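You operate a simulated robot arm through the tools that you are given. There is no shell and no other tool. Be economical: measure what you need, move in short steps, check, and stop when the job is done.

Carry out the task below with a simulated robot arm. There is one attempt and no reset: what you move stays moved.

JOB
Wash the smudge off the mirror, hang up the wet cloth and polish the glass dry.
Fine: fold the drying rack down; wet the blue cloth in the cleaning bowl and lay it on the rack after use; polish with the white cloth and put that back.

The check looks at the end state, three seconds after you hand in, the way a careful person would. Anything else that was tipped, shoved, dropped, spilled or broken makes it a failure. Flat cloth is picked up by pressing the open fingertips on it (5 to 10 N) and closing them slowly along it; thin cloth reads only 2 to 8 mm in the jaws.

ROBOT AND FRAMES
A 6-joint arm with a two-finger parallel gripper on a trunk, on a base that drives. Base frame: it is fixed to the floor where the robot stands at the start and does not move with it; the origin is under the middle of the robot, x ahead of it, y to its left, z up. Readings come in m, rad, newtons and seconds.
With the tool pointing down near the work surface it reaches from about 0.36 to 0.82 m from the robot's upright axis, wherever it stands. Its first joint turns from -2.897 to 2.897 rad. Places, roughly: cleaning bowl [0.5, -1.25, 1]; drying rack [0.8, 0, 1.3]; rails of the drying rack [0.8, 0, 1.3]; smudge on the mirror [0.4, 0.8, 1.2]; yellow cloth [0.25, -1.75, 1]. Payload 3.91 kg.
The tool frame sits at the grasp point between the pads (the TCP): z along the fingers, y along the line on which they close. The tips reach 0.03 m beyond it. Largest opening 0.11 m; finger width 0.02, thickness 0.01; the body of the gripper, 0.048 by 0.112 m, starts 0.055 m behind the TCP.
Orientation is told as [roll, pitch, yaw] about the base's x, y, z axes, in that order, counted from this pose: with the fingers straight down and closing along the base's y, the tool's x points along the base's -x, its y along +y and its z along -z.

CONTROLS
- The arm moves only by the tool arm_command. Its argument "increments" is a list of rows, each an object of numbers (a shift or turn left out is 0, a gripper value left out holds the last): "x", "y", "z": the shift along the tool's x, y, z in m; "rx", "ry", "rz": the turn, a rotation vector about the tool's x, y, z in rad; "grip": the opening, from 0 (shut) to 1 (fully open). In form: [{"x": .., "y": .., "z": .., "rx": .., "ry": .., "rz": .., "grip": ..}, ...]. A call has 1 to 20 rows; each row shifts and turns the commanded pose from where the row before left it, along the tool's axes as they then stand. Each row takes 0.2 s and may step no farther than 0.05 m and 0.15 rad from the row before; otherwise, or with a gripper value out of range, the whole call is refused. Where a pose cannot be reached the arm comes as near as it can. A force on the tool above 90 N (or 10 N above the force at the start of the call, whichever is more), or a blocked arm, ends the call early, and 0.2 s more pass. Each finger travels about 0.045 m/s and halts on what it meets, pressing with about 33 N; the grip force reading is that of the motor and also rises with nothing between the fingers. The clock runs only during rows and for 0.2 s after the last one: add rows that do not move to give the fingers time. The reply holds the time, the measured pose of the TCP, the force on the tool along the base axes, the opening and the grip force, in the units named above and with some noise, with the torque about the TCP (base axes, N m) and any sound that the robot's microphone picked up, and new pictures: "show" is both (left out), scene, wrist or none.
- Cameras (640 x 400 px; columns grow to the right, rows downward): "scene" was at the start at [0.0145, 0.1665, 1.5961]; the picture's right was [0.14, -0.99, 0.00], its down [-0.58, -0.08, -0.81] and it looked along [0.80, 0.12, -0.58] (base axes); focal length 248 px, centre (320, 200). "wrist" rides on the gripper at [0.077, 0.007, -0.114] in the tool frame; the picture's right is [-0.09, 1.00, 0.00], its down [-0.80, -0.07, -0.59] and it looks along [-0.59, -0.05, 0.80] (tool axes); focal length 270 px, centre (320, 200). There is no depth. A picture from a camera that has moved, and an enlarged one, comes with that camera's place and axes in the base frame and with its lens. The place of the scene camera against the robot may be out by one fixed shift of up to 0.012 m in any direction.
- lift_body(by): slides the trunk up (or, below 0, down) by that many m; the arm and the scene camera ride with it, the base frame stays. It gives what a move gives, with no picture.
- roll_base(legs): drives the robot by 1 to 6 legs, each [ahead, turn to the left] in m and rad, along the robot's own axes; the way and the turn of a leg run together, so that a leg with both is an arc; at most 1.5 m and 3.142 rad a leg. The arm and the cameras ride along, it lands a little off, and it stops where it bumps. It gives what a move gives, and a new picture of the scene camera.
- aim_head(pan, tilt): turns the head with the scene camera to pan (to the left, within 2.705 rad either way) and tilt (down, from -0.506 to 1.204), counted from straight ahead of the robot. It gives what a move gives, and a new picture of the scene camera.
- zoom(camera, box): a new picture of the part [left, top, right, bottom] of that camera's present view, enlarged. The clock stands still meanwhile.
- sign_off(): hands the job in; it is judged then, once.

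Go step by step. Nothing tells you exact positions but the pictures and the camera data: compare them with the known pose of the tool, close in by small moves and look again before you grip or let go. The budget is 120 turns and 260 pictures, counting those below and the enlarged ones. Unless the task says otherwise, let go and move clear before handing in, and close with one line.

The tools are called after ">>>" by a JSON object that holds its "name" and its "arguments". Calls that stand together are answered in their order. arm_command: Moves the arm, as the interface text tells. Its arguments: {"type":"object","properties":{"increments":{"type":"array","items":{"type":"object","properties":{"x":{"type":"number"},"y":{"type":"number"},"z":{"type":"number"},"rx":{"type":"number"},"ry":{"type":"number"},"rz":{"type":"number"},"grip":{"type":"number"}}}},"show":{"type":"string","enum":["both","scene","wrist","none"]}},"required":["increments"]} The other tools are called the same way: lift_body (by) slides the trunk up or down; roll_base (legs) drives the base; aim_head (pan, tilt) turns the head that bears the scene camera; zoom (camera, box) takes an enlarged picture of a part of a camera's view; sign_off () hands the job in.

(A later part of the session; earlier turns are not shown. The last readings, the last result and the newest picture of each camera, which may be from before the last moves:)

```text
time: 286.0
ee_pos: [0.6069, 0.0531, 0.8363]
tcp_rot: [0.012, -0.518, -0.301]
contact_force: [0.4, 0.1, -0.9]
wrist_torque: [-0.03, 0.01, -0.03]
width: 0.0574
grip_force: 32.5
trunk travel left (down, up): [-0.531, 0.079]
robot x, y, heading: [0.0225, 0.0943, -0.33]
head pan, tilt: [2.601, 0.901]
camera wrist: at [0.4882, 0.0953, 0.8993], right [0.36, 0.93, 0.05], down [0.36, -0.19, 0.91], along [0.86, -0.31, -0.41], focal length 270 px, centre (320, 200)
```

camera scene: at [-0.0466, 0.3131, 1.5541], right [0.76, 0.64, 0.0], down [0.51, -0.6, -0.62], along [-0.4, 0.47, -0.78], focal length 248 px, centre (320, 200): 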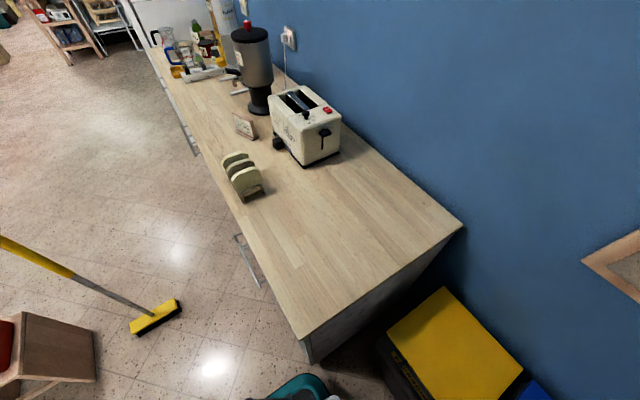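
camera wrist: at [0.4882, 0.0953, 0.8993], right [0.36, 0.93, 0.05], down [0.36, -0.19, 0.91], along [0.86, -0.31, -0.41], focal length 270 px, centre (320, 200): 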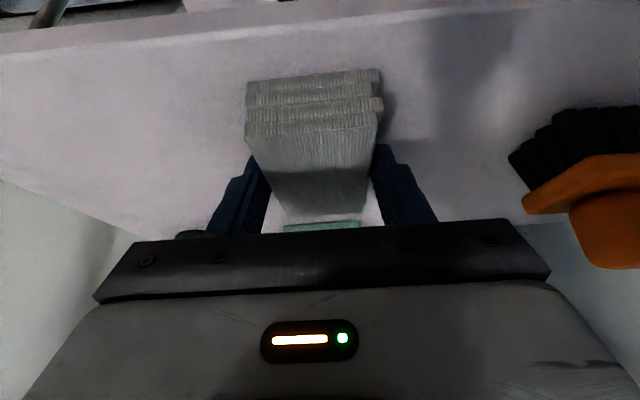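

White cloth gripped (pick pose noted: TCP 0.606, 0.0525, 0.836, yaw -0.30). I'll lift slightly, draw back staying under rack height, drive forward a little and swing left to the mirror.

>>> {"name": "arm_command", "arguments": {"increments": [{"z": -0.013, "x": -0.0075}, {"z": -0.026, "x": -0.0149}, {"z": -0.0249, "x": 0.0433}, {"z": -0.0249, "x": 0.0433}, {"z": -0.0303, "x": -0.0174}, {"z": -0.026, "x": -0.0149}], "show": "wrist"}}

>>> {"name": "roll_base", "arguments": {"legs": [[0.12, 0], [0, 1.57]]}}

>>> {"name": "aim_head", "arguments": {"pan": 0.0, "tilt": 0.45}}

```text
time: 287.4
ee_pos: [0.5078, 0.0823, 0.948]
tcp_rot: [0.013, -0.517, -0.3]
contact_force: [0.2, 0.1, -1.1]
wrist_torque: [0.0, -0.01, 0.04]
width: 0.0573
grip_force: 33.7
trunk travel left (down, up): [-0.531, 0.079]
robot x, y, heading: [0.0231, 0.0916, -0.329]
head pan, tilt: [2.601, 0.901]
camera wrist: at [0.3904, 0.1253, 1.0104], right [0.36, 0.93, 0.05], down [0.36, -0.19, 0.91], along [0.86, -0.31, -0.41], focal length 270 px, centre (320, 200)
```

wrist: 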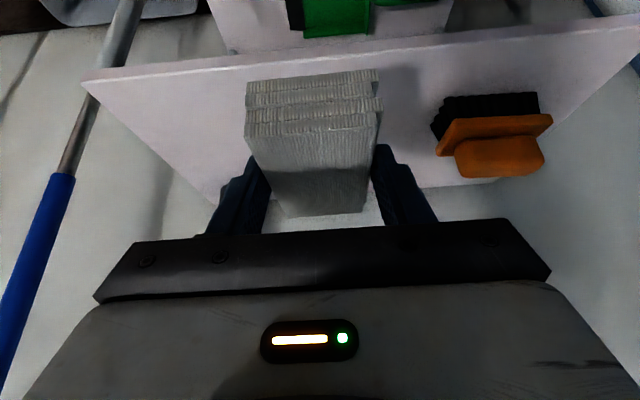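

```text
time: 292.1
ee_pos: [0.19, 0.5385, 0.948]
tcp_rot: [0.015, -0.519, 1.188]
contact_force: [-0.2, -0.1, -1.0]
wrist_torque: [0.0, 0.02, 0.0]
width: 0.0572
grip_force: 33.1
trunk travel left (down, up): [-0.531, 0.079]
robot x, y, heading: [0.156, 0.0504, 1.145]
head pan, tilt: [2.601, 0.901]
stopped in leg 2: the robot was blocked; the commanded pose is now the measured one
camera scene: at [-0.0691, -0.0074, 1.5542], right [-0.57, 0.82, 0.0], down [0.64, 0.45, -0.62], along [-0.51, -0.36, -0.78], focal length 248 px, centre (320, 200)
```

scene: 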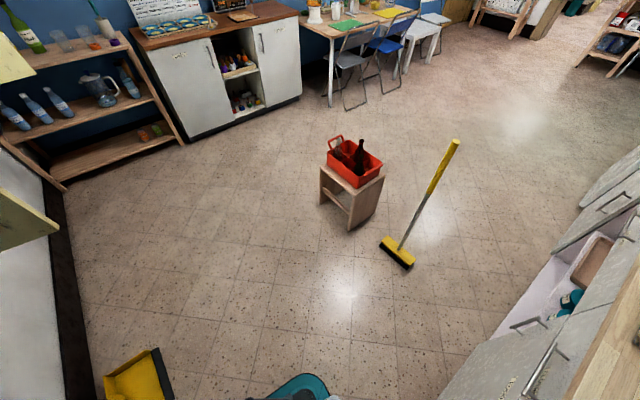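

```text
time: 294.4
ee_pos: [0.1894, 0.5399, 0.9478]
tcp_rot: [0.012, -0.519, 1.187]
contact_force: [0.2, -0.8, -1.1]
wrist_torque: [0.01, 0.0, 0.02]
width: 0.0571
grip_force: 33.1
trunk travel left (down, up): [-0.531, 0.079]
robot x, y, heading: [0.1565, 0.0483, 1.153]
head pan, tilt: [0.0, 0.45]
camera scene: at [0.0292, 0.1204, 1.5924], right [0.91, -0.41, 0.0], down [-0.18, -0.4, -0.9], along [0.37, 0.82, -0.44], focal length 248 px, centre (320, 200)
```

scene: 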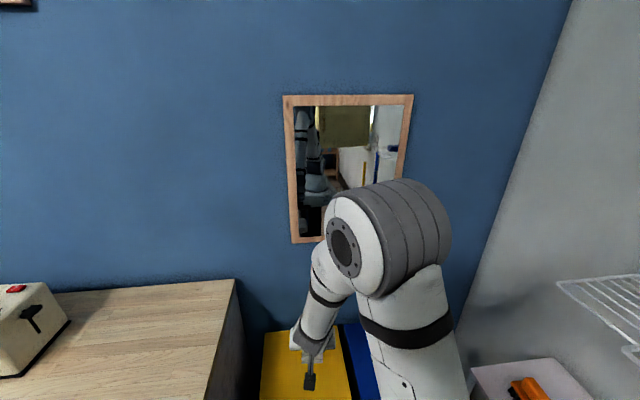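

The turn was stopped slightly early by a bump. I'll check the shelf and rack.

>>> {"name": "aim_head", "arguments": {"pan": -1.4, "tilt": 0.55}}

>>> {"name": "zoom", "arguments": {"camera": "scene", "box": [200, 150, 480, 400]}}

```text
time: 295.9
ee_pos: [0.1901, 0.5399, 0.949]
tcp_rot: [0.012, -0.517, 1.187]
contact_force: [0.4, -0.6, -0.1]
wrist_torque: [-0.01, 0.02, 0.0]
width: 0.0573
grip_force: 32.8
trunk travel left (down, up): [-0.531, 0.079]
robot x, y, heading: [0.1618, 0.0516, 1.151]
head pan, tilt: [-1.4, 0.55]
camera scene: at [0.0788, 0.0144, 1.5834], right [-0.25, -0.97, 0.0], down [-0.51, 0.13, -0.85], along [0.83, -0.21, -0.52], focal length 248 px, centre (320, 200)
```

scene: 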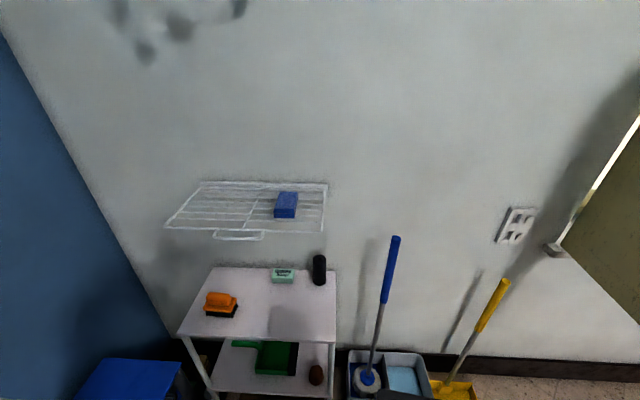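

```text
1.60 times, centred on (340, 275) of scene
camera zoom: at [0.0788, 0.0144, 1.5834], right [-0.25, -0.97, 0.0], down [-0.51, 0.13, -0.85], along [0.83, -0.21, -0.52], focal length 396 px, centre (288, 80)
```

zoom: 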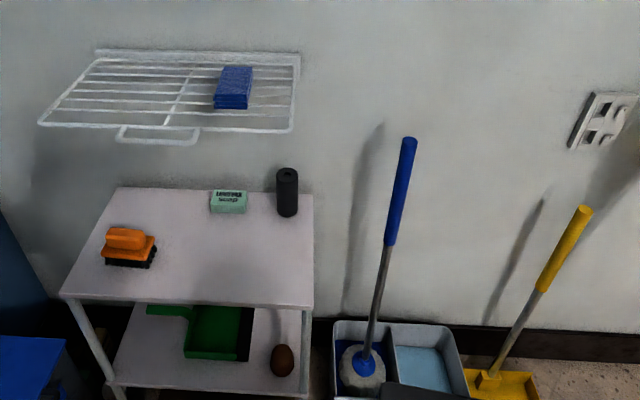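

>>> {"name": "aim_head", "arguments": {"pan": -1.6, "tilt": 1.0}}

>>> {"name": "aim_head", "arguments": {"pan": -0.5, "tilt": 1.1}}

```text
time: 296.8
ee_pos: [0.1907, 0.5404, 0.9473]
tcp_rot: [0.012, -0.518, 1.185]
contact_force: [0.0, 0.6, 0.4]
wrist_torque: [-0.06, -0.01, 0.02]
width: 0.0571
grip_force: 33.3
trunk travel left (down, up): [-0.531, 0.079]
robot x, y, heading: [0.1574, 0.0475, 1.151]
head pan, tilt: [-1.6, 1.0]
camera scene: at [0.0546, 0.0062, 1.5469], right [-0.43, -0.9, 0.0], down [-0.76, 0.37, -0.54], along [0.49, -0.23, -0.84], focal length 248 px, centre (320, 200)
```

scene: 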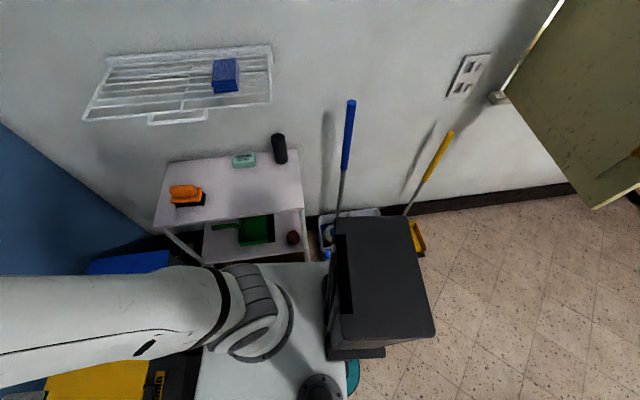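

```text
time: 298.2
ee_pos: [0.1891, 0.5402, 0.9478]
tcp_rot: [0.013, -0.518, 1.184]
contact_force: [0.3, 0.7, -0.3]
wrist_torque: [0.01, 0.0, 0.0]
width: 0.0574
grip_force: 33.4
trunk travel left (down, up): [-0.531, 0.079]
robot x, y, heading: [0.16, 0.0498, 1.149]
head pan, tilt: [-0.499, 1.1]
camera scene: at [0.042, 0.0747, 1.5402], right [0.61, -0.8, 0.0], down [-0.71, -0.54, -0.45], along [0.36, 0.28, -0.89], focal length 248 px, centre (320, 200)
```

scene: 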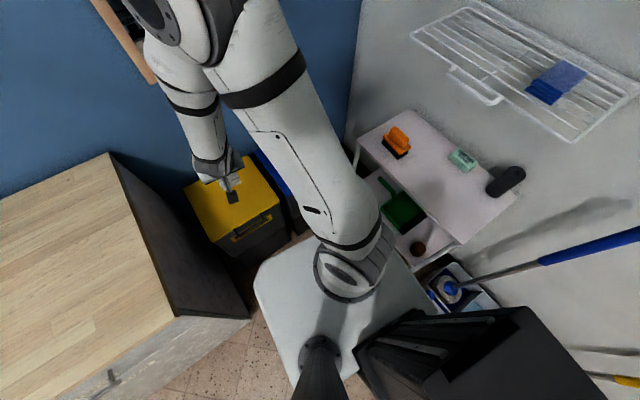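

Everything still stands as before; the base is just tight between counter and shelf. The arm can do the rest: straighten the tool to the mirror, raise it and approach the glass.

>>> {"name": "arm_command", "arguments": {"increments": [{"rz": -0.067, "rx": -0.038}, {"z": -0.0425, "x": -0.0244}, {"z": -0.0425, "x": -0.0244}, {"z": -0.0425, "x": -0.0244}, {"z": -0.0425, "x": -0.0244}, {"z": -0.0425, "x": -0.0244}, {"z": -0.0425, "x": -0.0244}, {"z": -0.0425, "x": -0.0244}, {"y": -0.0318, "z": 0.0162, "x": -0.0282}, {"y": -0.0318, "z": 0.0162, "x": -0.0282}, {"y": -0.0318, "z": 0.0162, "x": -0.0282}, {"y": -0.0318, "z": 0.0162, "x": -0.0282}, {"y": -0.0318, "z": 0.0162, "x": -0.0282}, {"y": -0.0318, "z": 0.0162, "x": -0.0282}], "show": "wrist"}}

>>> {"name": "aim_head", "arguments": {"pan": 0.0, "tilt": 0.45}}

```text
time: 301.2
ee_pos: [0.4377, 0.6703, 1.2872]
tcp_rot: [0.015, -0.517, 1.264]
contact_force: [1.0, 0.4, -0.4]
wrist_torque: [-0.03, -0.01, 0.0]
width: 0.0572
grip_force: 33.3
trunk travel left (down, up): [-0.531, 0.079]
robot x, y, heading: [0.1569, 0.0487, 1.152]
head pan, tilt: [-0.499, 1.1]
camera wrist: at [0.3938, 0.5546, 1.3488], right [-0.93, 0.37, 0.05], down [0.2, 0.36, 0.91], along [0.32, 0.86, -0.41], focal length 270 px, centre (320, 200)
```

wrist: 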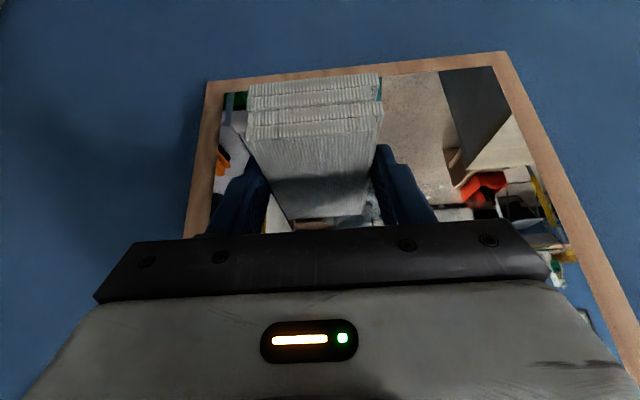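

```text
time: 302.2
ee_pos: [0.4354, 0.6678, 1.288]
tcp_rot: [0.012, -0.519, 1.264]
contact_force: [0.9, 0.4, -0.4]
wrist_torque: [-0.03, 0.01, 0.01]
width: 0.0573
grip_force: 33.4
trunk travel left (down, up): [-0.531, 0.079]
robot x, y, heading: [0.1603, 0.0458, 1.146]
head pan, tilt: [0.0, 0.45]
camera scene: at [0.0295, 0.1205, 1.5923], right [0.91, -0.41, 0.0], down [-0.18, -0.4, -0.9], along [0.37, 0.82, -0.44], focal length 248 px, centre (320, 200)
```

scene: 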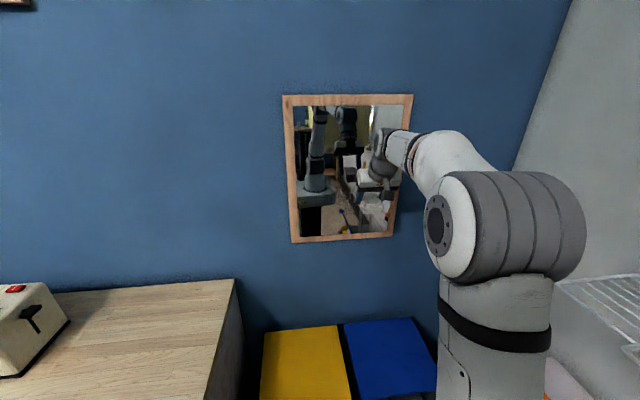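

>>> {"name": "arm_command", "arguments": {"increments": [{"y": -0.03}, {"z": 0.0125, "x": -0.0217}, {"z": 0.01, "x": -0.0173}], "show": "none"}}

>>> {"name": "arm_command", "arguments": {"increments": [{"z": 0.002, "x": -0.0035}, {}], "show": "none"}}

>>> {"name": "arm_command", "arguments": {"increments": [{"z": 0.002, "x": -0.0035}, {}], "show": "none"}}

>>> {"name": "arm_command", "arguments": {"increments": [{"z": 0.0015, "x": -0.0026}, {}], "show": "none"}}

```text
time: 303.0
ee_pos: [0.4765, 0.704, 1.2887]
tcp_rot: [0.013, -0.519, 1.263]
contact_force: [0.2, 0.0, -0.2]
wrist_torque: [-0.02, 0.02, -0.02]
width: 0.0573
grip_force: 32.6
trunk travel left (down, up): [-0.531, 0.079]
robot x, y, heading: [0.1582, 0.0466, 1.149]
head pan, tilt: [0.0, 0.45]
```

```text
time: 303.6
ee_pos: [0.4772, 0.7073, 1.29]
tcp_rot: [0.011, -0.519, 1.263]
contact_force: [0.3, 0.2, -0.8]
wrist_torque: [0.01, -0.01, -0.03]
width: 0.0573
grip_force: 32.7
trunk travel left (down, up): [-0.531, 0.079]
robot x, y, heading: [0.1556, 0.0461, 1.147]
head pan, tilt: [0.0, 0.45]
```

```text
time: 304.2
ee_pos: [0.4776, 0.7107, 1.2891]
tcp_rot: [0.012, -0.518, 1.263]
contact_force: [1.3, 0.0, -0.6]
wrist_torque: [-0.03, -0.01, -0.01]
width: 0.0573
grip_force: 33.6
trunk travel left (down, up): [-0.531, 0.079]
robot x, y, heading: [0.1589, 0.0459, 1.148]
head pan, tilt: [0.0, 0.45]
```

```text
time: 304.8
ee_pos: [0.4789, 0.7148, 1.2882]
tcp_rot: [0.013, -0.518, 1.263]
contact_force: [-0.3, -0.2, -1.3]
wrist_torque: [-0.02, 0.03, -0.04]
width: 0.0569
grip_force: 32.8
trunk travel left (down, up): [-0.531, 0.079]
robot x, y, heading: [0.1571, 0.0489, 1.148]
head pan, tilt: [0.0, 0.45]
```

>>> {"name": "arm_command", "arguments": {"increments": [{"z": 0.0015, "x": -0.0026}, {}], "show": "none"}}

>>> {"name": "arm_command", "arguments": {"increments": [{"z": 0.0015, "x": -0.0026}, {}], "show": "none"}}

>>> {"name": "arm_command", "arguments": {"increments": [{"z": 0.0015, "x": -0.0026}, {}], "show": "none"}}

>>> {"name": "arm_command", "arguments": {"increments": [{"z": 0.001, "x": -0.0017}, {}], "show": "none"}}

```text
time: 305.4
ee_pos: [0.4807, 0.7167, 1.2886]
tcp_rot: [0.012, -0.518, 1.261]
contact_force: [-0.2, 0.3, -0.4]
wrist_torque: [-0.03, 0.03, -0.01]
width: 0.0571
grip_force: 33.0
trunk travel left (down, up): [-0.531, 0.079]
robot x, y, heading: [0.1589, 0.0475, 1.148]
head pan, tilt: [0.0, 0.45]
```

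```text
time: 306.0
ee_pos: [0.4803, 0.7192, 1.2873]
tcp_rot: [0.011, -0.518, 1.263]
contact_force: [-0.4, 0.0, -1.0]
wrist_torque: [-0.04, -0.01, 0.02]
width: 0.0572
grip_force: 32.7
trunk travel left (down, up): [-0.531, 0.079]
robot x, y, heading: [0.1627, 0.0508, 1.151]
head pan, tilt: [0.0, 0.45]
```

```text
time: 306.6
ee_pos: [0.4827, 0.7236, 1.2885]
tcp_rot: [0.012, -0.518, 1.264]
contact_force: [0.0, -0.2, -1.2]
wrist_torque: [0.0, 0.04, 0.0]
width: 0.0575
grip_force: 32.3
trunk travel left (down, up): [-0.531, 0.079]
robot x, y, heading: [0.1604, 0.047, 1.151]
head pan, tilt: [0.0, 0.45]
```

```text
time: 307.2
ee_pos: [0.4812, 0.7246, 1.2876]
tcp_rot: [0.011, -0.519, 1.263]
contact_force: [0.2, 0.2, -0.4]
wrist_torque: [-0.01, 0.02, 0.01]
width: 0.0571
grip_force: 32.9
trunk travel left (down, up): [-0.531, 0.079]
robot x, y, heading: [0.1579, 0.0462, 1.151]
head pan, tilt: [0.0, 0.45]
```

>>> {"name": "arm_command", "arguments": {"increments": [{"z": 0.0015, "x": -0.0026}, {}], "show": "none"}}

>>> {"name": "arm_command", "arguments": {"increments": [{"z": 0.0012, "x": -0.0021}, {}], "show": "none"}}

>>> {"name": "arm_command", "arguments": {"increments": [{"z": 0.001, "x": -0.0017}, {}], "show": "wrist"}}

```text
time: 307.8
ee_pos: [0.4834, 0.7263, 1.2878]
tcp_rot: [0.012, -0.519, 1.262]
contact_force: [-0.2, -0.6, -0.5]
wrist_torque: [-0.01, -0.04, -0.02]
width: 0.0573
grip_force: 32.6
trunk travel left (down, up): [-0.531, 0.079]
robot x, y, heading: [0.1572, 0.0521, 1.148]
head pan, tilt: [0.0, 0.45]
```

```text
time: 308.4
ee_pos: [0.4837, 0.7283, 1.2887]
tcp_rot: [0.012, -0.518, 1.263]
contact_force: [-0.8, -4.0, -0.2]
wrist_torque: [-0.14, 0.03, -0.01]
width: 0.0571
grip_force: 33.3
trunk travel left (down, up): [-0.531, 0.079]
robot x, y, heading: [0.1552, 0.0462, 1.148]
head pan, tilt: [0.0, 0.45]
```

```text
time: 309.0
ee_pos: [0.4832, 0.7299, 1.2898]
tcp_rot: [0.011, -0.516, 1.262]
contact_force: [-5.3, -16.5, -6.8]
wrist_torque: [-0.71, 0.19, -0.03]
width: 0.0573
grip_force: 33.0
trunk travel left (down, up): [-0.531, 0.079]
robot x, y, heading: [0.1558, 0.0528, 1.145]
head pan, tilt: [0.0, 0.45]
camera wrist: at [0.4402, 0.6133, 1.3505], right [-0.93, 0.37, 0.05], down [0.2, 0.36, 0.91], along [0.32, 0.86, -0.41], focal length 270 px, centre (320, 200)
```

wrist: 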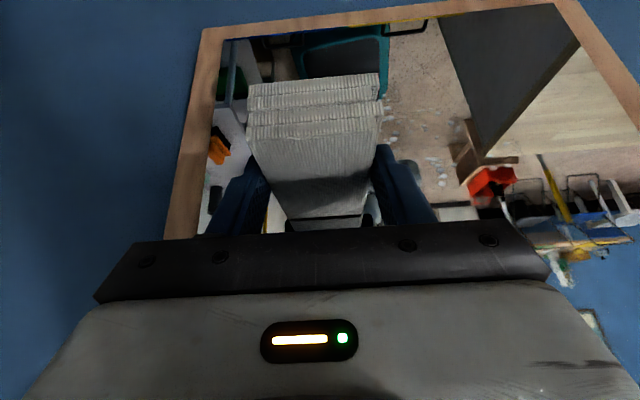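

Flush contact at ~17 N. Polishing in fine passes from top to bottom.

>>> {"name": "arm_command", "arguments": {"increments": [{"y": -0.03}, {"y": 0.03}, {"y": 0.03}, {"y": 0.03}, {"y": 0.03}, {"y": 0.03}, {"y": 0.03}, {"y": 0.03}, {"z": 0.0069, "x": 0.004}, {"y": -0.03}, {"y": -0.03}, {"y": -0.03}, {"y": -0.03}, {"y": -0.03}, {"y": -0.03}, {"y": -0.03}, {"z": 0.0069, "x": 0.004}], "show": "none"}}

>>> {"name": "arm_command", "arguments": {"increments": [{"y": 0.03}, {"y": 0.03}, {"y": 0.03}, {"y": 0.03}, {"y": 0.03}, {"y": 0.03}, {"y": 0.03}, {"z": 0.0069, "x": 0.004}, {"y": -0.03}, {"y": -0.03}, {"y": -0.03}, {"y": -0.03}, {"y": -0.03}, {"y": -0.03}, {"y": -0.03}, {"z": 0.0069, "x": 0.004}], "show": "wrist"}}

```text
time: 312.6
ee_pos: [0.5137, 0.7202, 1.2759]
tcp_rot: [0.009, -0.525, 1.265]
contact_force: [-4.1, -15.8, 7.1]
wrist_torque: [0.0, 0.01, -0.03]
width: 0.0571
grip_force: 32.8
trunk travel left (down, up): [-0.531, 0.079]
robot x, y, heading: [0.1617, 0.0499, 1.153]
head pan, tilt: [0.0, 0.45]
```

```text
time: 316.0
ee_pos: [0.5131, 0.7202, 1.2573]
tcp_rot: [0.011, -0.523, 1.262]
contact_force: [-1.8, -10.3, 4.2]
wrist_torque: [0.06, -0.02, -0.05]
width: 0.0572
grip_force: 33.1
trunk travel left (down, up): [-0.531, 0.079]
robot x, y, heading: [0.1578, 0.0471, 1.147]
head pan, tilt: [0.0, 0.45]
camera wrist: at [0.4684, 0.6042, 1.3189], right [-0.93, 0.37, 0.05], down [0.19, 0.36, 0.91], along [0.32, 0.86, -0.4], focal length 270 px, centre (320, 200)
```

wrist: 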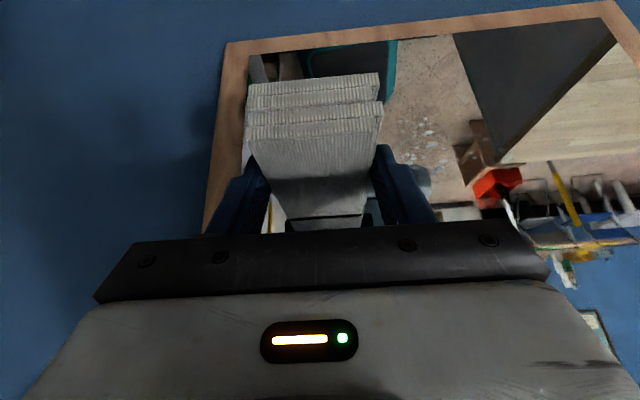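

>>> {"name": "arm_command", "arguments": {"increments": [{"y": 0.03, "z": 0.0004, "x": -0.0007}, {"y": 0.03}, {"y": 0.03}, {"y": 0.03}, {"y": 0.03}, {"y": 0.03}, {"y": 0.03}, {"z": 0.0069, "x": 0.004}, {"y": -0.03}, {"y": -0.03}, {"y": -0.03}, {"y": -0.03}, {"y": -0.03}, {"y": -0.03}, {"y": -0.03}, {"z": 0.0069, "x": 0.004}], "show": "none"}}

>>> {"name": "arm_command", "arguments": {"increments": [{"y": 0.03, "z": 0.0002, "x": -0.0004}, {"y": 0.03}, {"y": 0.03}, {"y": 0.03}, {"y": 0.03}, {"y": 0.03}, {"y": 0.03}, {"z": 0.0069, "x": 0.004}, {"y": -0.03}, {"y": -0.03}, {"y": -0.03}, {"y": -0.03}, {"y": -0.03}, {"y": -0.03}, {"y": -0.03}, {"z": 0.0069, "x": 0.004}], "show": "none"}}

>>> {"name": "arm_command", "arguments": {"increments": [{"y": 0.03, "z": 0.0002, "x": -0.0004}, {"y": 0.03}, {"y": 0.03}, {"y": 0.03}, {"y": 0.03}, {"y": 0.03}, {"y": 0.03}, {"z": 0.0069, "x": 0.004}, {"y": -0.03}, {"y": -0.03}, {"y": -0.03}, {"y": -0.03}, {"y": -0.03}, {"y": -0.03}, {"y": -0.03}, {"z": 0.0069, "x": 0.004}], "show": "none"}}

>>> {"name": "arm_command", "arguments": {"increments": [{"y": 0.03, "z": 0.0002, "x": -0.0004}, {"y": 0.03}, {"y": 0.03}, {"y": 0.03}, {"y": 0.03}, {"y": 0.03}, {"y": 0.03}, {"z": 0.0069, "x": 0.004}, {"y": -0.03}, {"y": -0.03}, {"y": -0.03}, {"y": -0.03}, {"y": -0.03}, {"y": -0.03}, {"y": -0.03}, {"z": 0.0069, "x": 0.004}], "show": "none"}}

>>> {"name": "arm_command", "arguments": {"increments": [{"y": 0.03, "z": 0.0002, "x": -0.0004}, {"y": 0.03}, {"y": 0.03}, {"y": 0.03}, {"y": 0.03}, {"y": 0.03}, {"y": 0.03}, {"y": -0.03}, {"y": -0.03}, {"y": -0.03}, {"y": -0.03}, {"y": -0.03}, {"y": -0.03}, {"y": -0.03}], "show": "wrist"}}

>>> {"name": "arm_command", "arguments": {"increments": [{"z": -0.0249, "x": 0.0433}, {"z": -0.0249, "x": 0.0433}, {"z": -0.0249, "x": 0.0433}, {"z": -0.0249, "x": 0.0433}, {"z": -0.0249, "x": 0.0433}], "show": "scene"}}

>>> {"name": "zoom", "arguments": {"camera": "scene", "box": [275, 85, 425, 250]}}

>>> {"name": "zoom", "arguments": {"camera": "scene", "box": [320, 165, 400, 225]}}

```text
time: 319.4
ee_pos: [0.5117, 0.7207, 1.2427]
tcp_rot: [0.011, -0.522, 1.263]
contact_force: [-2.7, -10.5, 5.0]
wrist_torque: [0.06, -0.06, 0.0]
width: 0.0572
grip_force: 32.6
trunk travel left (down, up): [-0.531, 0.079]
robot x, y, heading: [0.1561, 0.0505, 1.152]
head pan, tilt: [0.0, 0.45]
```

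```text
time: 322.8
ee_pos: [0.5116, 0.7201, 1.2262]
tcp_rot: [0.01, -0.523, 1.263]
contact_force: [-1.9, -14.3, 6.0]
wrist_torque: [0.01, -0.04, -0.07]
width: 0.0568
grip_force: 33.0
trunk travel left (down, up): [-0.531, 0.079]
robot x, y, heading: [0.1602, 0.0468, 1.156]
head pan, tilt: [0.0, 0.45]
```

```text
time: 326.2
ee_pos: [0.5128, 0.7198, 1.2103]
tcp_rot: [0.01, -0.523, 1.263]
contact_force: [-5.3, -17.3, 6.8]
wrist_torque: [0.02, -0.07, -0.04]
width: 0.0571
grip_force: 32.6
trunk travel left (down, up): [-0.531, 0.079]
robot x, y, heading: [0.1544, 0.0463, 1.155]
head pan, tilt: [0.0, 0.45]
```

```text
time: 329.6
ee_pos: [0.5125, 0.7207, 1.1977]
tcp_rot: [0.01, -0.525, 1.261]
contact_force: [-7.1, -22.1, 9.2]
wrist_torque: [-0.02, 0.0, 0.08]
width: 0.0569
grip_force: 32.2
trunk travel left (down, up): [-0.531, 0.079]
robot x, y, heading: [0.1584, 0.0507, 1.154]
head pan, tilt: [0.0, 0.45]
```

```text
time: 332.6
ee_pos: [0.5127, 0.7212, 1.1955]
tcp_rot: [0.013, -0.52, 1.264]
contact_force: [-13.0, -25.6, -0.9]
wrist_torque: [-0.4, 0.43, 0.31]
width: 0.057
grip_force: 33.0
trunk travel left (down, up): [-0.531, 0.079]
robot x, y, heading: [0.1575, 0.0485, 1.151]
head pan, tilt: [0.0, 0.45]
camera wrist: at [0.4688, 0.605, 1.2565], right [-0.93, 0.37, 0.05], down [0.19, 0.36, 0.91], along [0.32, 0.86, -0.4], focal length 270 px, centre (320, 200)
```

wrist: 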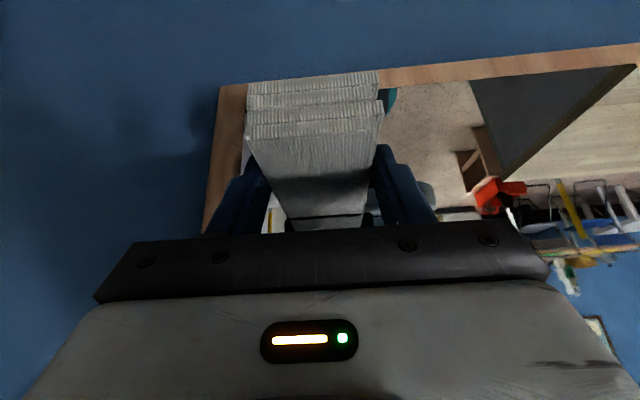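

```text
time: 333.8
ee_pos: [0.4378, 0.4865, 1.1936]
tcp_rot: [0.012, -0.519, 1.263]
contact_force: [0.0, -1.3, 0.2]
wrist_torque: [0.03, 0.02, -0.03]
width: 0.0572
grip_force: 33.1
trunk travel left (down, up): [-0.531, 0.079]
robot x, y, heading: [0.1597, 0.0517, 1.151]
head pan, tilt: [0.0, 0.45]
camera scene: at [0.0284, 0.1189, 1.5924], right [0.91, -0.41, 0.0], down [-0.18, -0.4, -0.9], along [0.37, 0.82, -0.43], focal length 248 px, centre (320, 200)
```

scene: 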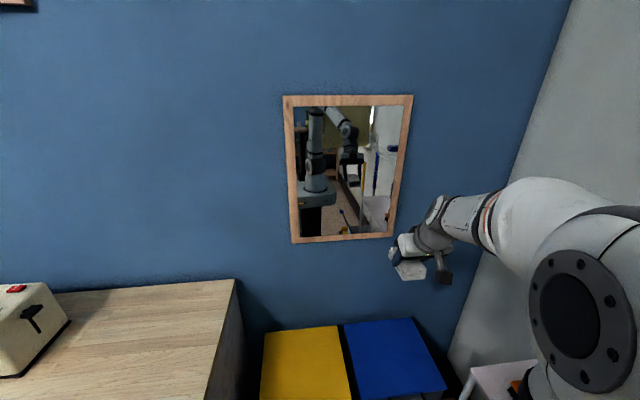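

```text
2.42 times, centred on (350, 168) of scene
camera zoom: at [0.0284, 0.1189, 1.5924], right [0.91, -0.41, 0.0], down [-0.18, -0.4, -0.9], along [0.37, 0.82, -0.43], focal length 601 px, centre (247, 279)
```

zoom: 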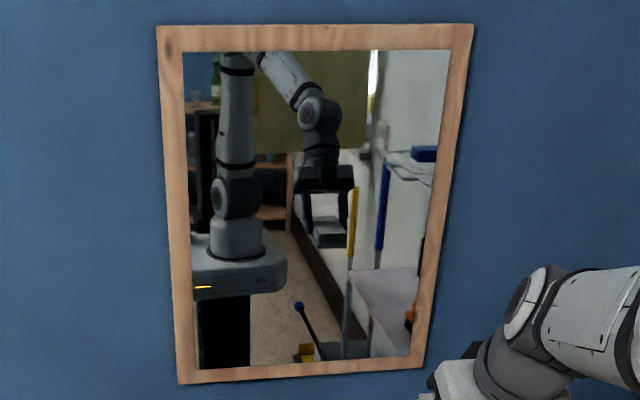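

```text
6.67 times, centred on (360, 195) of scene
camera zoom: at [0.0284, 0.1189, 1.5924], right [0.91, -0.41, 0.0], down [-0.18, -0.4, -0.9], along [0.37, 0.82, -0.43], focal length 1652 px, centre (53, 233)
```

zoom: 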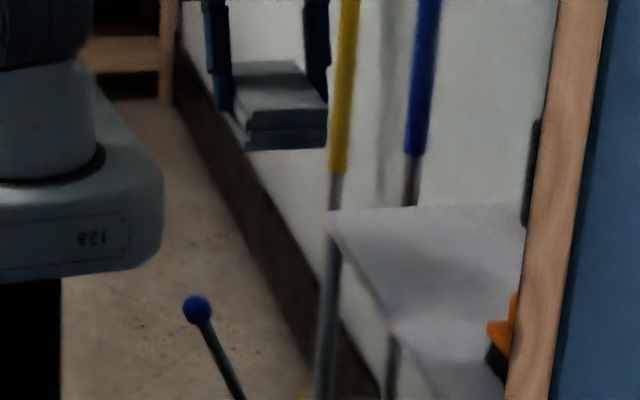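

The mirror is clean and dry. Returning the white cloth the way I came: arm low and to the left, turn back, then back up a bit.

>>> {"name": "arm_command", "arguments": {"increments": [{"y": 0.0495, "z": -0.0024, "x": 0.0042}, {"y": 0.0495, "z": -0.0024, "x": 0.0042}, {"y": 0.0495, "z": -0.0024, "x": 0.0042}, {"y": 0.0495, "z": -0.0024, "x": 0.0042}, {"y": 0.0495, "z": -0.0024, "x": 0.0042}, {"z": 0.0423, "x": 0.0243}, {"z": 0.0423, "x": 0.0243}, {"z": 0.0423, "x": 0.0243}, {"z": 0.0423, "x": 0.0243}, {"z": 0.0423, "x": 0.0243}], "show": "none"}}

>>> {"name": "roll_base", "arguments": {"legs": [[0, -1.478], [-0.07, 0]]}}

>>> {"name": "arm_command", "arguments": {"increments": [{}], "show": "wrist"}}

```text
time: 336.0
ee_pos: [0.194, 0.537, 0.9541]
tcp_rot: [0.018, -0.512, 1.244]
contact_force: [-0.7, 1.0, -0.7]
wrist_torque: [-0.05, -0.05, -0.02]
width: 0.0572
grip_force: 32.9
trunk travel left (down, up): [-0.531, 0.079]
robot x, y, heading: [0.162, 0.0466, 1.146]
head pan, tilt: [0.0, 0.45]
```

```text
time: 338.8
ee_pos: [0.5921, 0.2758, 0.9539]
tcp_rot: [0.011, -0.518, 0.248]
contact_force: [-0.3, 0.3, -0.5]
wrist_torque: [-0.02, -0.02, -0.03]
width: 0.0574
grip_force: 32.8
trunk travel left (down, up): [-0.531, 0.079]
robot x, y, heading: [0.1555, 0.0701, 0.167]
head pan, tilt: [0.0, 0.45]
stopped in leg 1: the robot was blocked; the commanded pose is now the measured one
camera scene: at [0.1475, 0.2138, 1.5922], right [0.16, -0.99, 0.0], down [-0.43, -0.07, -0.9], along [0.89, 0.15, -0.44], focal length 248 px, centre (320, 200)
```

scene: 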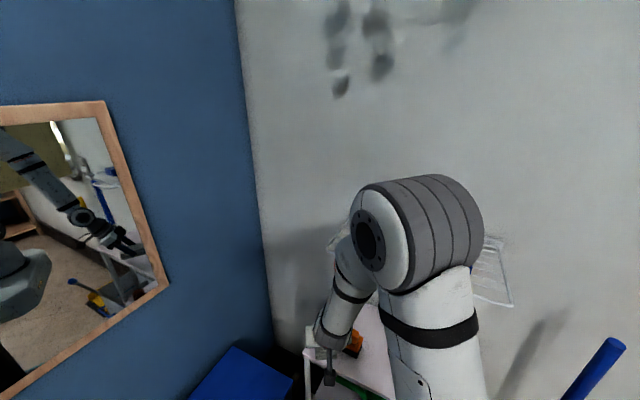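

```text
time: 339.2
ee_pos: [0.5921, 0.2747, 0.9549]
tcp_rot: [0.012, -0.52, 0.248]
contact_force: [-0.4, -0.5, -1.3]
wrist_torque: [0.01, -0.02, 0.03]
width: 0.0572
grip_force: 33.1
trunk travel left (down, up): [-0.531, 0.079]
robot x, y, heading: [0.1581, 0.0649, 0.162]
head pan, tilt: [0.0, 0.45]
camera wrist: at [0.47, 0.2502, 1.0168], right [-0.18, 0.98, 0.05], down [0.41, 0.02, 0.91], along [0.9, 0.18, -0.41], focal length 270 px, centre (320, 200)
```

wrist: 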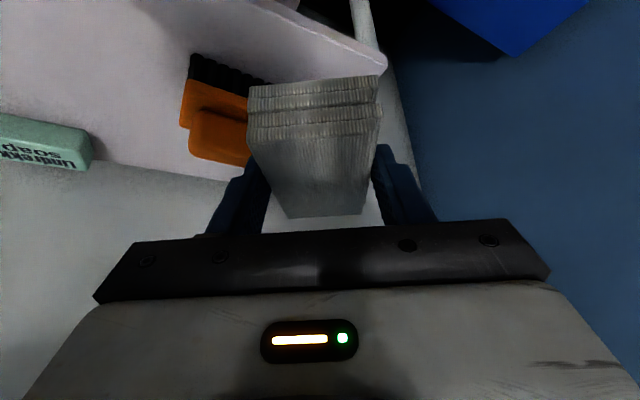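

Blocked again midway. I must see by what before moving on.

>>> {"name": "aim_head", "arguments": {"pan": -0.5, "tilt": 0.9}}

>>> {"name": "aim_head", "arguments": {"pan": 1.2, "tilt": 1.1}}

>>> {"name": "aim_head", "arguments": {"pan": 0.2, "tilt": 1.1}}

```text
time: 340.1
ee_pos: [0.593, 0.2748, 0.9547]
tcp_rot: [0.014, -0.518, 0.248]
contact_force: [-1.0, -0.8, 0.3]
wrist_torque: [0.01, 0.03, -0.01]
width: 0.0568
grip_force: 33.0
trunk travel left (down, up): [-0.531, 0.079]
robot x, y, heading: [0.1556, 0.0636, 0.164]
head pan, tilt: [-0.499, 0.901]
camera scene: at [0.1285, 0.1723, 1.5541], right [-0.33, -0.95, 0.0], down [-0.74, 0.26, -0.62], along [0.59, -0.2, -0.78], focal length 248 px, centre (320, 200)
```

scene: 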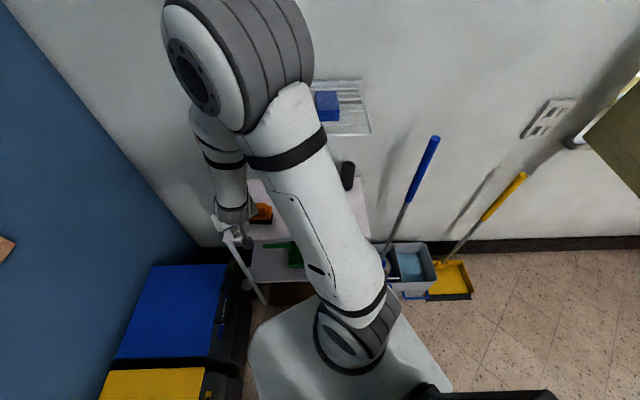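

```text
time: 341.9
ee_pos: [0.5928, 0.2741, 0.9544]
tcp_rot: [0.012, -0.517, 0.247]
contact_force: [0.1, -0.2, 0.4]
wrist_torque: [-0.01, -0.01, 0.02]
width: 0.0569
grip_force: 33.1
trunk travel left (down, up): [-0.531, 0.079]
robot x, y, heading: [0.1537, 0.0671, 0.167]
head pan, tilt: [1.201, 1.1]
camera scene: at [0.07, 0.2588, 1.5402], right [0.98, -0.2, 0.0], down [-0.18, -0.87, -0.45], along [0.09, 0.44, -0.89], focal length 248 px, centre (320, 200)
```

scene: 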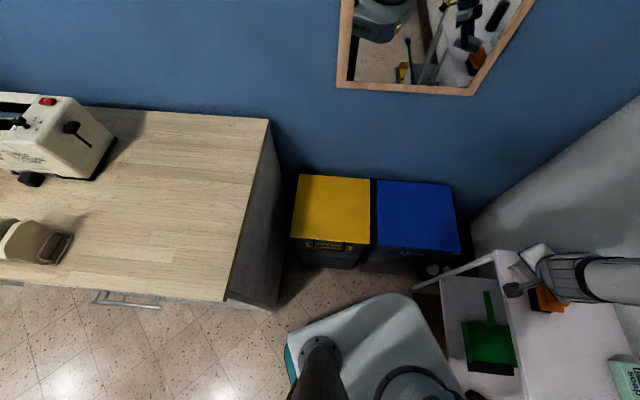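

```text
time: 343.1
ee_pos: [0.5928, 0.2737, 0.9552]
tcp_rot: [0.011, -0.52, 0.247]
contact_force: [-0.5, -0.7, -1.2]
wrist_torque: [-0.03, 0.01, 0.02]
width: 0.0572
grip_force: 32.9
trunk travel left (down, up): [-0.531, 0.079]
robot x, y, heading: [0.1536, 0.0665, 0.166]
head pan, tilt: [0.201, 1.1]
camera scene: at [0.116, 0.2197, 1.5402], right [0.36, -0.93, 0.0], down [-0.83, -0.32, -0.45], along [0.42, 0.16, -0.89], focal length 248 px, centre (320, 200)
```

scene: 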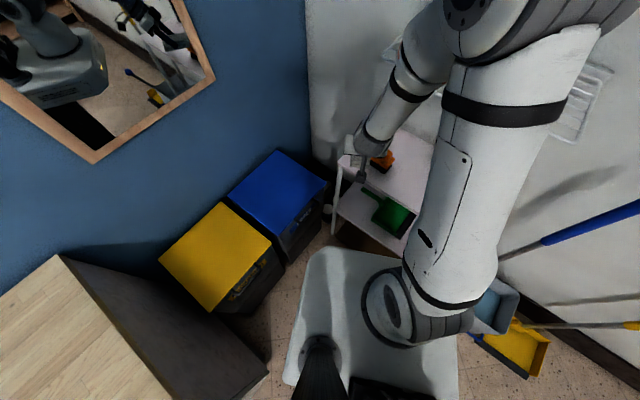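

The base's front corner swings too close to the shelf. I'll back 5 cm and finish the turn in smaller steps.

>>> {"name": "roll_base", "arguments": {"legs": [[-0.05, 0], [0, -0.25]]}}

```text
time: 344.9
ee_pos: [0.5821, 0.1508, 0.9544]
tcp_rot: [0.012, -0.517, -0.002]
contact_force: [0.6, 0.9, -0.2]
wrist_torque: [-0.02, 0.01, -0.03]
width: 0.0569
grip_force: 32.7
trunk travel left (down, up): [-0.531, 0.079]
robot x, y, heading: [0.1014, 0.0618, -0.077]
head pan, tilt: [0.201, 1.1]
camera scene: at [0.1085, 0.2213, 1.5403], right [0.12, -0.99, 0.0], down [-0.88, -0.11, -0.45], along [0.45, 0.06, -0.89], focal length 248 px, centre (320, 200)
```

scene: 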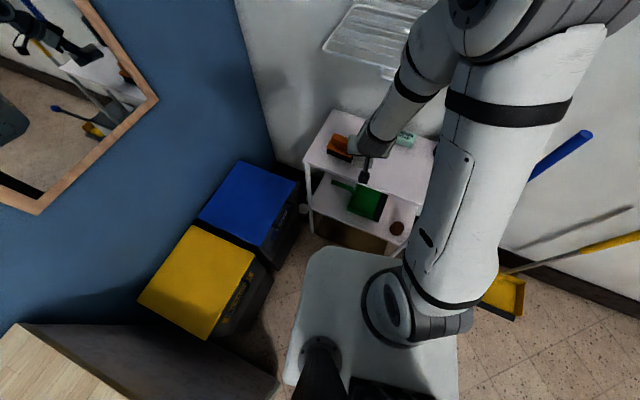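

>>> {"name": "roll_base", "arguments": {"legs": [[0, -0.22]]}}

>>> {"name": "aim_head", "arguments": {"pan": 0.1, "tilt": 0.55}}

>>> {"name": "arm_command", "arguments": {"increments": [{}], "show": "wrist"}}

```text
time: 346.1
ee_pos: [0.5914, 0.0418, 0.9544]
tcp_rot: [0.013, -0.517, -0.231]
contact_force: [0.4, -0.3, 0.1]
wrist_torque: [0.0, 0.02, 0.01]
width: 0.057
grip_force: 33.1
trunk travel left (down, up): [-0.531, 0.079]
robot x, y, heading: [0.1055, 0.0653, -0.29]
head pan, tilt: [0.201, 1.1]
camera scene: at [0.1446, 0.2219, 1.5403], right [-0.09, -1.0, 0.0], down [-0.89, 0.08, -0.45], along [0.45, -0.04, -0.89], focal length 248 px, centre (320, 200)
```

scene: 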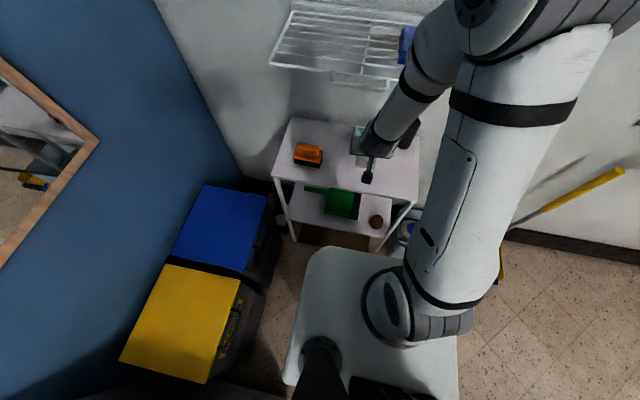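

```text
time: 347.1
ee_pos: [0.5896, 0.0424, 0.9547]
tcp_rot: [0.011, -0.519, -0.23]
contact_force: [-0.6, 0.2, 0.1]
wrist_torque: [-0.01, 0.05, 0.01]
width: 0.0574
grip_force: 33.2
trunk travel left (down, up): [-0.531, 0.079]
robot x, y, heading: [0.1039, 0.0678, -0.292]
head pan, tilt: [0.099, 0.55]
camera scene: at [0.1687, 0.211, 1.5833], right [-0.19, -0.98, 0.0], down [-0.51, 0.1, -0.85], along [0.84, -0.16, -0.52], focal length 248 px, centre (320, 200)
```

scene: 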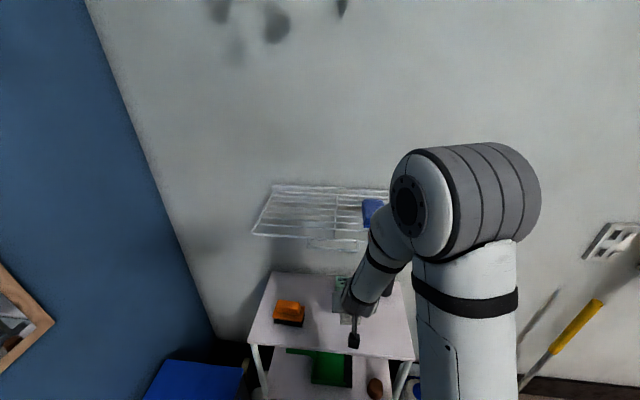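

```text
time: 347.5
ee_pos: [0.5899, 0.041, 0.954]
tcp_rot: [0.013, -0.52, -0.23]
contact_force: [0.2, -0.8, -0.2]
wrist_torque: [-0.02, 0.02, 0.0]
width: 0.0571
grip_force: 33.4
trunk travel left (down, up): [-0.531, 0.079]
robot x, y, heading: [0.1094, 0.066, -0.291]
head pan, tilt: [0.099, 0.55]
camera wrist: at [0.4699, 0.0762, 1.0168], right [0.3, 0.95, 0.05], down [0.37, -0.17, 0.91], along [0.88, -0.25, -0.41], focal length 270 px, centre (320, 200)
```

wrist: 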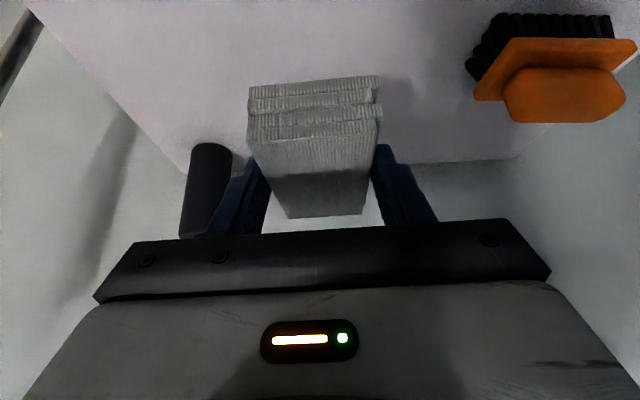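

Aligned near its old spot. I'll correct pose and lower it gently.

>>> {"name": "arm_command", "arguments": {"increments": [{"rz": 0.061, "rx": 0.035}, {"y": 0.0156, "z": 0.009, "x": -0.0156}, {"z": 0.0234, "x": 0.0134}, {"z": 0.0234, "x": 0.0134}, {"z": 0.0234, "x": 0.0134}, {"z": 0.0147, "x": 0.0085}, {}], "show": "wrist"}}

>>> {"name": "arm_command", "arguments": {"increments": [{"z": 0.0061, "x": 0.0035}], "show": "none"}}

>>> {"name": "arm_command", "arguments": {"increments": [{"z": 0.0035, "x": 0.002}], "show": "none"}}

>>> {"name": "arm_command", "arguments": {"increments": [{"z": 0.0026, "x": 0.0015}], "show": "none"}}

```text
time: 349.1
ee_pos: [0.6167, 0.0532, 0.8614]
tcp_rot: [-0.001, -0.512, -0.296]
contact_force: [0.2, 0.8, -0.5]
wrist_torque: [0.03, -0.02, -0.01]
width: 0.0569
grip_force: 32.8
out of reach, approached as far as the arm can: row 6
trunk travel left (down, up): [-0.531, 0.079]
robot x, y, heading: [0.1068, 0.0669, -0.292]
head pan, tilt: [0.099, 0.55]
camera wrist: at [0.5002, 0.0973, 0.9245], right [0.36, 0.93, 0.04], down [0.37, -0.19, 0.91], along [0.86, -0.32, -0.41], focal length 270 px, centre (320, 200)
```

wrist: 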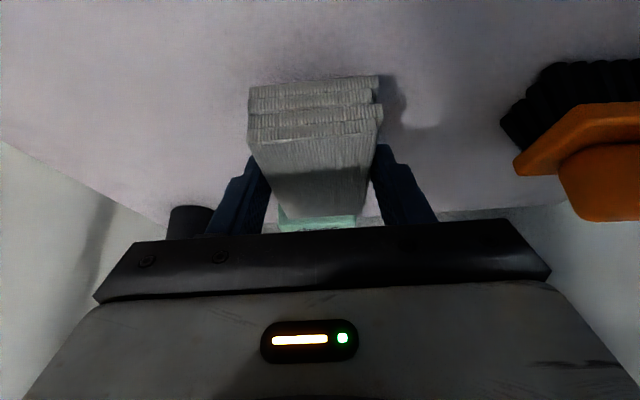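

```text
time: 349.5
ee_pos: [0.6198, 0.056, 0.8589]
tcp_rot: [0.001, -0.512, -0.296]
contact_force: [0.3, 0.2, -0.4]
wrist_torque: [-0.01, 0.02, 0.0]
width: 0.0572
grip_force: 32.5
out of reach, approached as far as the arm can: row 1
trunk travel left (down, up): [-0.531, 0.079]
robot x, y, heading: [0.1066, 0.0649, -0.297]
head pan, tilt: [0.099, 0.55]
```

```text
time: 349.9
ee_pos: [0.6219, 0.0564, 0.8561]
tcp_rot: [0.001, -0.513, -0.297]
contact_force: [0.5, 0.0, -0.5]
wrist_torque: [-0.01, 0.01, 0.02]
width: 0.0573
grip_force: 33.2
out of reach, approached as far as the arm can: row 1
trunk travel left (down, up): [-0.531, 0.079]
robot x, y, heading: [0.1116, 0.0625, -0.29]
head pan, tilt: [0.099, 0.55]
```

```text
time: 350.3
ee_pos: [0.624, 0.0586, 0.8559]
tcp_rot: [-0.001, -0.513, -0.297]
contact_force: [-0.1, -0.5, 0.1]
wrist_torque: [0.0, 0.01, 0.07]
width: 0.0572
grip_force: 32.7
trunk travel left (down, up): [-0.531, 0.079]
robot x, y, heading: [0.11, 0.0655, -0.288]
head pan, tilt: [0.099, 0.55]
```

Too cramped here; I'll raise slightly, back the base 5 cm and reach forward again.

>>> {"name": "arm_command", "arguments": {"increments": [{"z": -0.026, "x": -0.0149}], "show": "none"}}

>>> {"name": "roll_base", "arguments": {"legs": [[-0.05, 0]]}}

```text
time: 350.7
ee_pos: [0.6212, 0.0573, 0.8841]
tcp_rot: [0.011, -0.516, -0.299]
contact_force: [-0.1, -0.1, -0.3]
wrist_torque: [-0.02, 0.02, 0.02]
width: 0.057
grip_force: 33.2
trunk travel left (down, up): [-0.531, 0.079]
robot x, y, heading: [0.108, 0.0627, -0.29]
head pan, tilt: [0.099, 0.55]
```

```text
time: 351.6
ee_pos: [0.5723, 0.0711, 0.8827]
tcp_rot: [0.013, -0.518, -0.301]
contact_force: [-0.2, -1.2, -1.3]
wrist_torque: [0.01, 0.02, 0.03]
width: 0.0574
grip_force: 33.2
trunk travel left (down, up): [-0.531, 0.079]
robot x, y, heading: [0.0599, 0.0824, -0.294]
head pan, tilt: [0.099, 0.55]
camera scene: at [0.1193, 0.2258, 1.5834], right [-0.19, -0.98, 0.0], down [-0.51, 0.1, -0.85], along [0.84, -0.16, -0.52], focal length 248 px, centre (320, 200)
```

scene: 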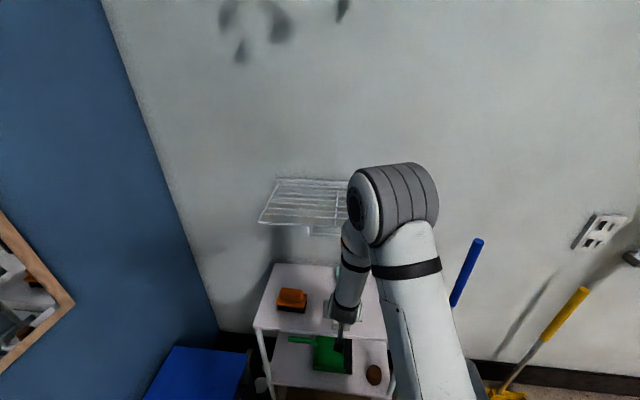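

>>> {"name": "arm_command", "arguments": {"increments": [{"z": 0.0213, "x": -0.037, "y": -0.007}, {"z": 0.0173, "x": 0.01}, {"z": 0.0113, "x": 0.0065}, {}], "show": "wrist"}}

>>> {"name": "arm_command", "arguments": {"increments": [{"z": 0.0035, "x": 0.002}], "show": "none"}}

>>> {"name": "arm_command", "arguments": {"increments": [{"z": 0.0026, "x": 0.0015}], "show": "none"}}

>>> {"name": "arm_command", "arguments": {"increments": [{"z": 0.0017, "x": 0.001}], "show": "none"}}

```text
time: 352.6
ee_pos: [0.6102, 0.0521, 0.8489]
tcp_rot: [0.011, -0.517, -0.298]
contact_force: [1.1, 0.1, 0.1]
wrist_torque: [-0.01, -0.01, -0.02]
width: 0.0569
grip_force: 32.7
trunk travel left (down, up): [-0.531, 0.079]
robot x, y, heading: [0.0582, 0.0805, -0.289]
head pan, tilt: [0.099, 0.55]
camera wrist: at [0.4935, 0.0946, 0.911], right [0.36, 0.93, 0.05], down [0.36, -0.19, 0.91], along [0.86, -0.31, -0.41], focal length 270 px, centre (320, 200)
```

wrist: 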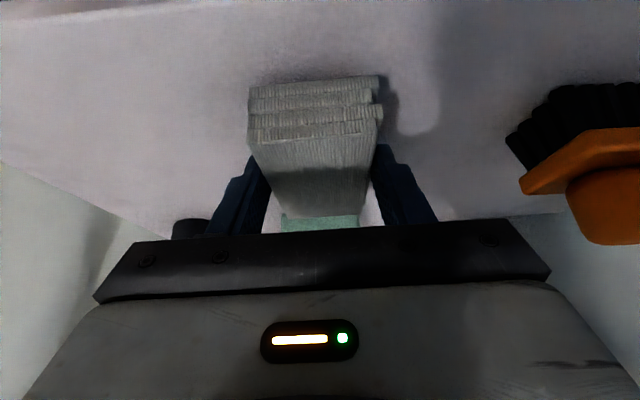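

```text
time: 353.0
ee_pos: [0.6108, 0.0525, 0.8448]
tcp_rot: [0.012, -0.516, -0.301]
contact_force: [-0.5, -0.2, -1.2]
wrist_torque: [0.03, -0.03, -0.02]
width: 0.057
grip_force: 33.1
trunk travel left (down, up): [-0.531, 0.079]
robot x, y, heading: [0.0613, 0.0808, -0.293]
head pan, tilt: [0.099, 0.55]
```

```text
time: 353.4
ee_pos: [0.6122, 0.0528, 0.8432]
tcp_rot: [0.012, -0.516, -0.301]
contact_force: [-0.5, 0.1, 0.1]
wrist_torque: [-0.01, 0.0, 0.0]
width: 0.0573
grip_force: 32.7
trunk travel left (down, up): [-0.531, 0.079]
robot x, y, heading: [0.0589, 0.0777, -0.292]
head pan, tilt: [0.099, 0.55]
```

```text
time: 353.8
ee_pos: [0.6129, 0.0531, 0.8397]
tcp_rot: [0.012, -0.515, -0.301]
contact_force: [-0.5, -0.2, -0.6]
wrist_torque: [-0.01, 0.02, -0.02]
width: 0.0571
grip_force: 32.9
trunk travel left (down, up): [-0.531, 0.079]
robot x, y, heading: [0.0609, 0.0806, -0.297]
head pan, tilt: [0.099, 0.55]
```

>>> {"name": "arm_command", "arguments": {"increments": [{"z": 0.0017, "x": 0.001}], "show": "none"}}

>>> {"name": "arm_command", "arguments": {"increments": [{"z": 0.0017, "x": 0.001}], "show": "none"}}

>>> {"name": "arm_command", "arguments": {"increments": [{"z": 0.0009, "x": 0.0005}], "show": "wrist"}}

```text
time: 354.2
ee_pos: [0.6122, 0.0514, 0.8374]
tcp_rot: [0.009, -0.517, -0.3]
contact_force: [0.1, -0.1, 0.2]
wrist_torque: [0.02, 0.01, 0.0]
width: 0.057
grip_force: 32.9
trunk travel left (down, up): [-0.531, 0.079]
robot x, y, heading: [0.0578, 0.0797, -0.29]
head pan, tilt: [0.099, 0.55]
```

```text
time: 354.6
ee_pos: [0.6126, 0.0529, 0.838]
tcp_rot: [0.009, -0.52, -0.298]
contact_force: [-0.5, -0.3, 7.4]
wrist_torque: [-0.32, -0.35, -0.03]
width: 0.0568
grip_force: 33.1
trunk travel left (down, up): [-0.531, 0.079]
robot x, y, heading: [0.0614, 0.0799, -0.287]
head pan, tilt: [0.099, 0.55]
```

```text
time: 355.0
ee_pos: [0.612, 0.0526, 0.8375]
tcp_rot: [0.009, -0.518, -0.298]
contact_force: [-0.9, 1.8, 15.8]
wrist_torque: [-0.59, -0.64, 0.03]
width: 0.0571
grip_force: 33.1
trunk travel left (down, up): [-0.531, 0.079]
robot x, y, heading: [0.0613, 0.0792, -0.289]
head pan, tilt: [0.099, 0.55]
camera wrist: at [0.4942, 0.0947, 0.8986], right [0.36, 0.93, 0.05], down [0.36, -0.19, 0.91], along [0.86, -0.31, -0.4], focal length 270 px, centre (320, 200)
```

wrist: 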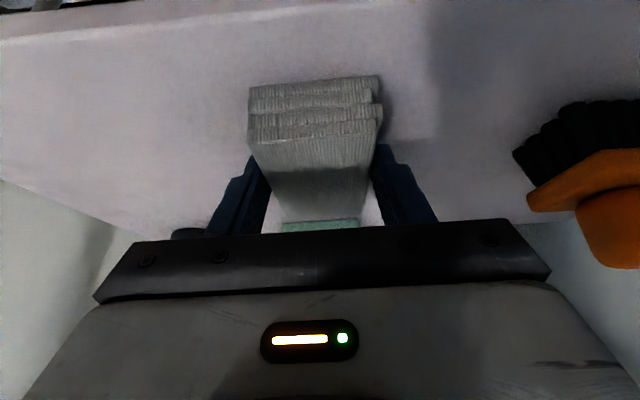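

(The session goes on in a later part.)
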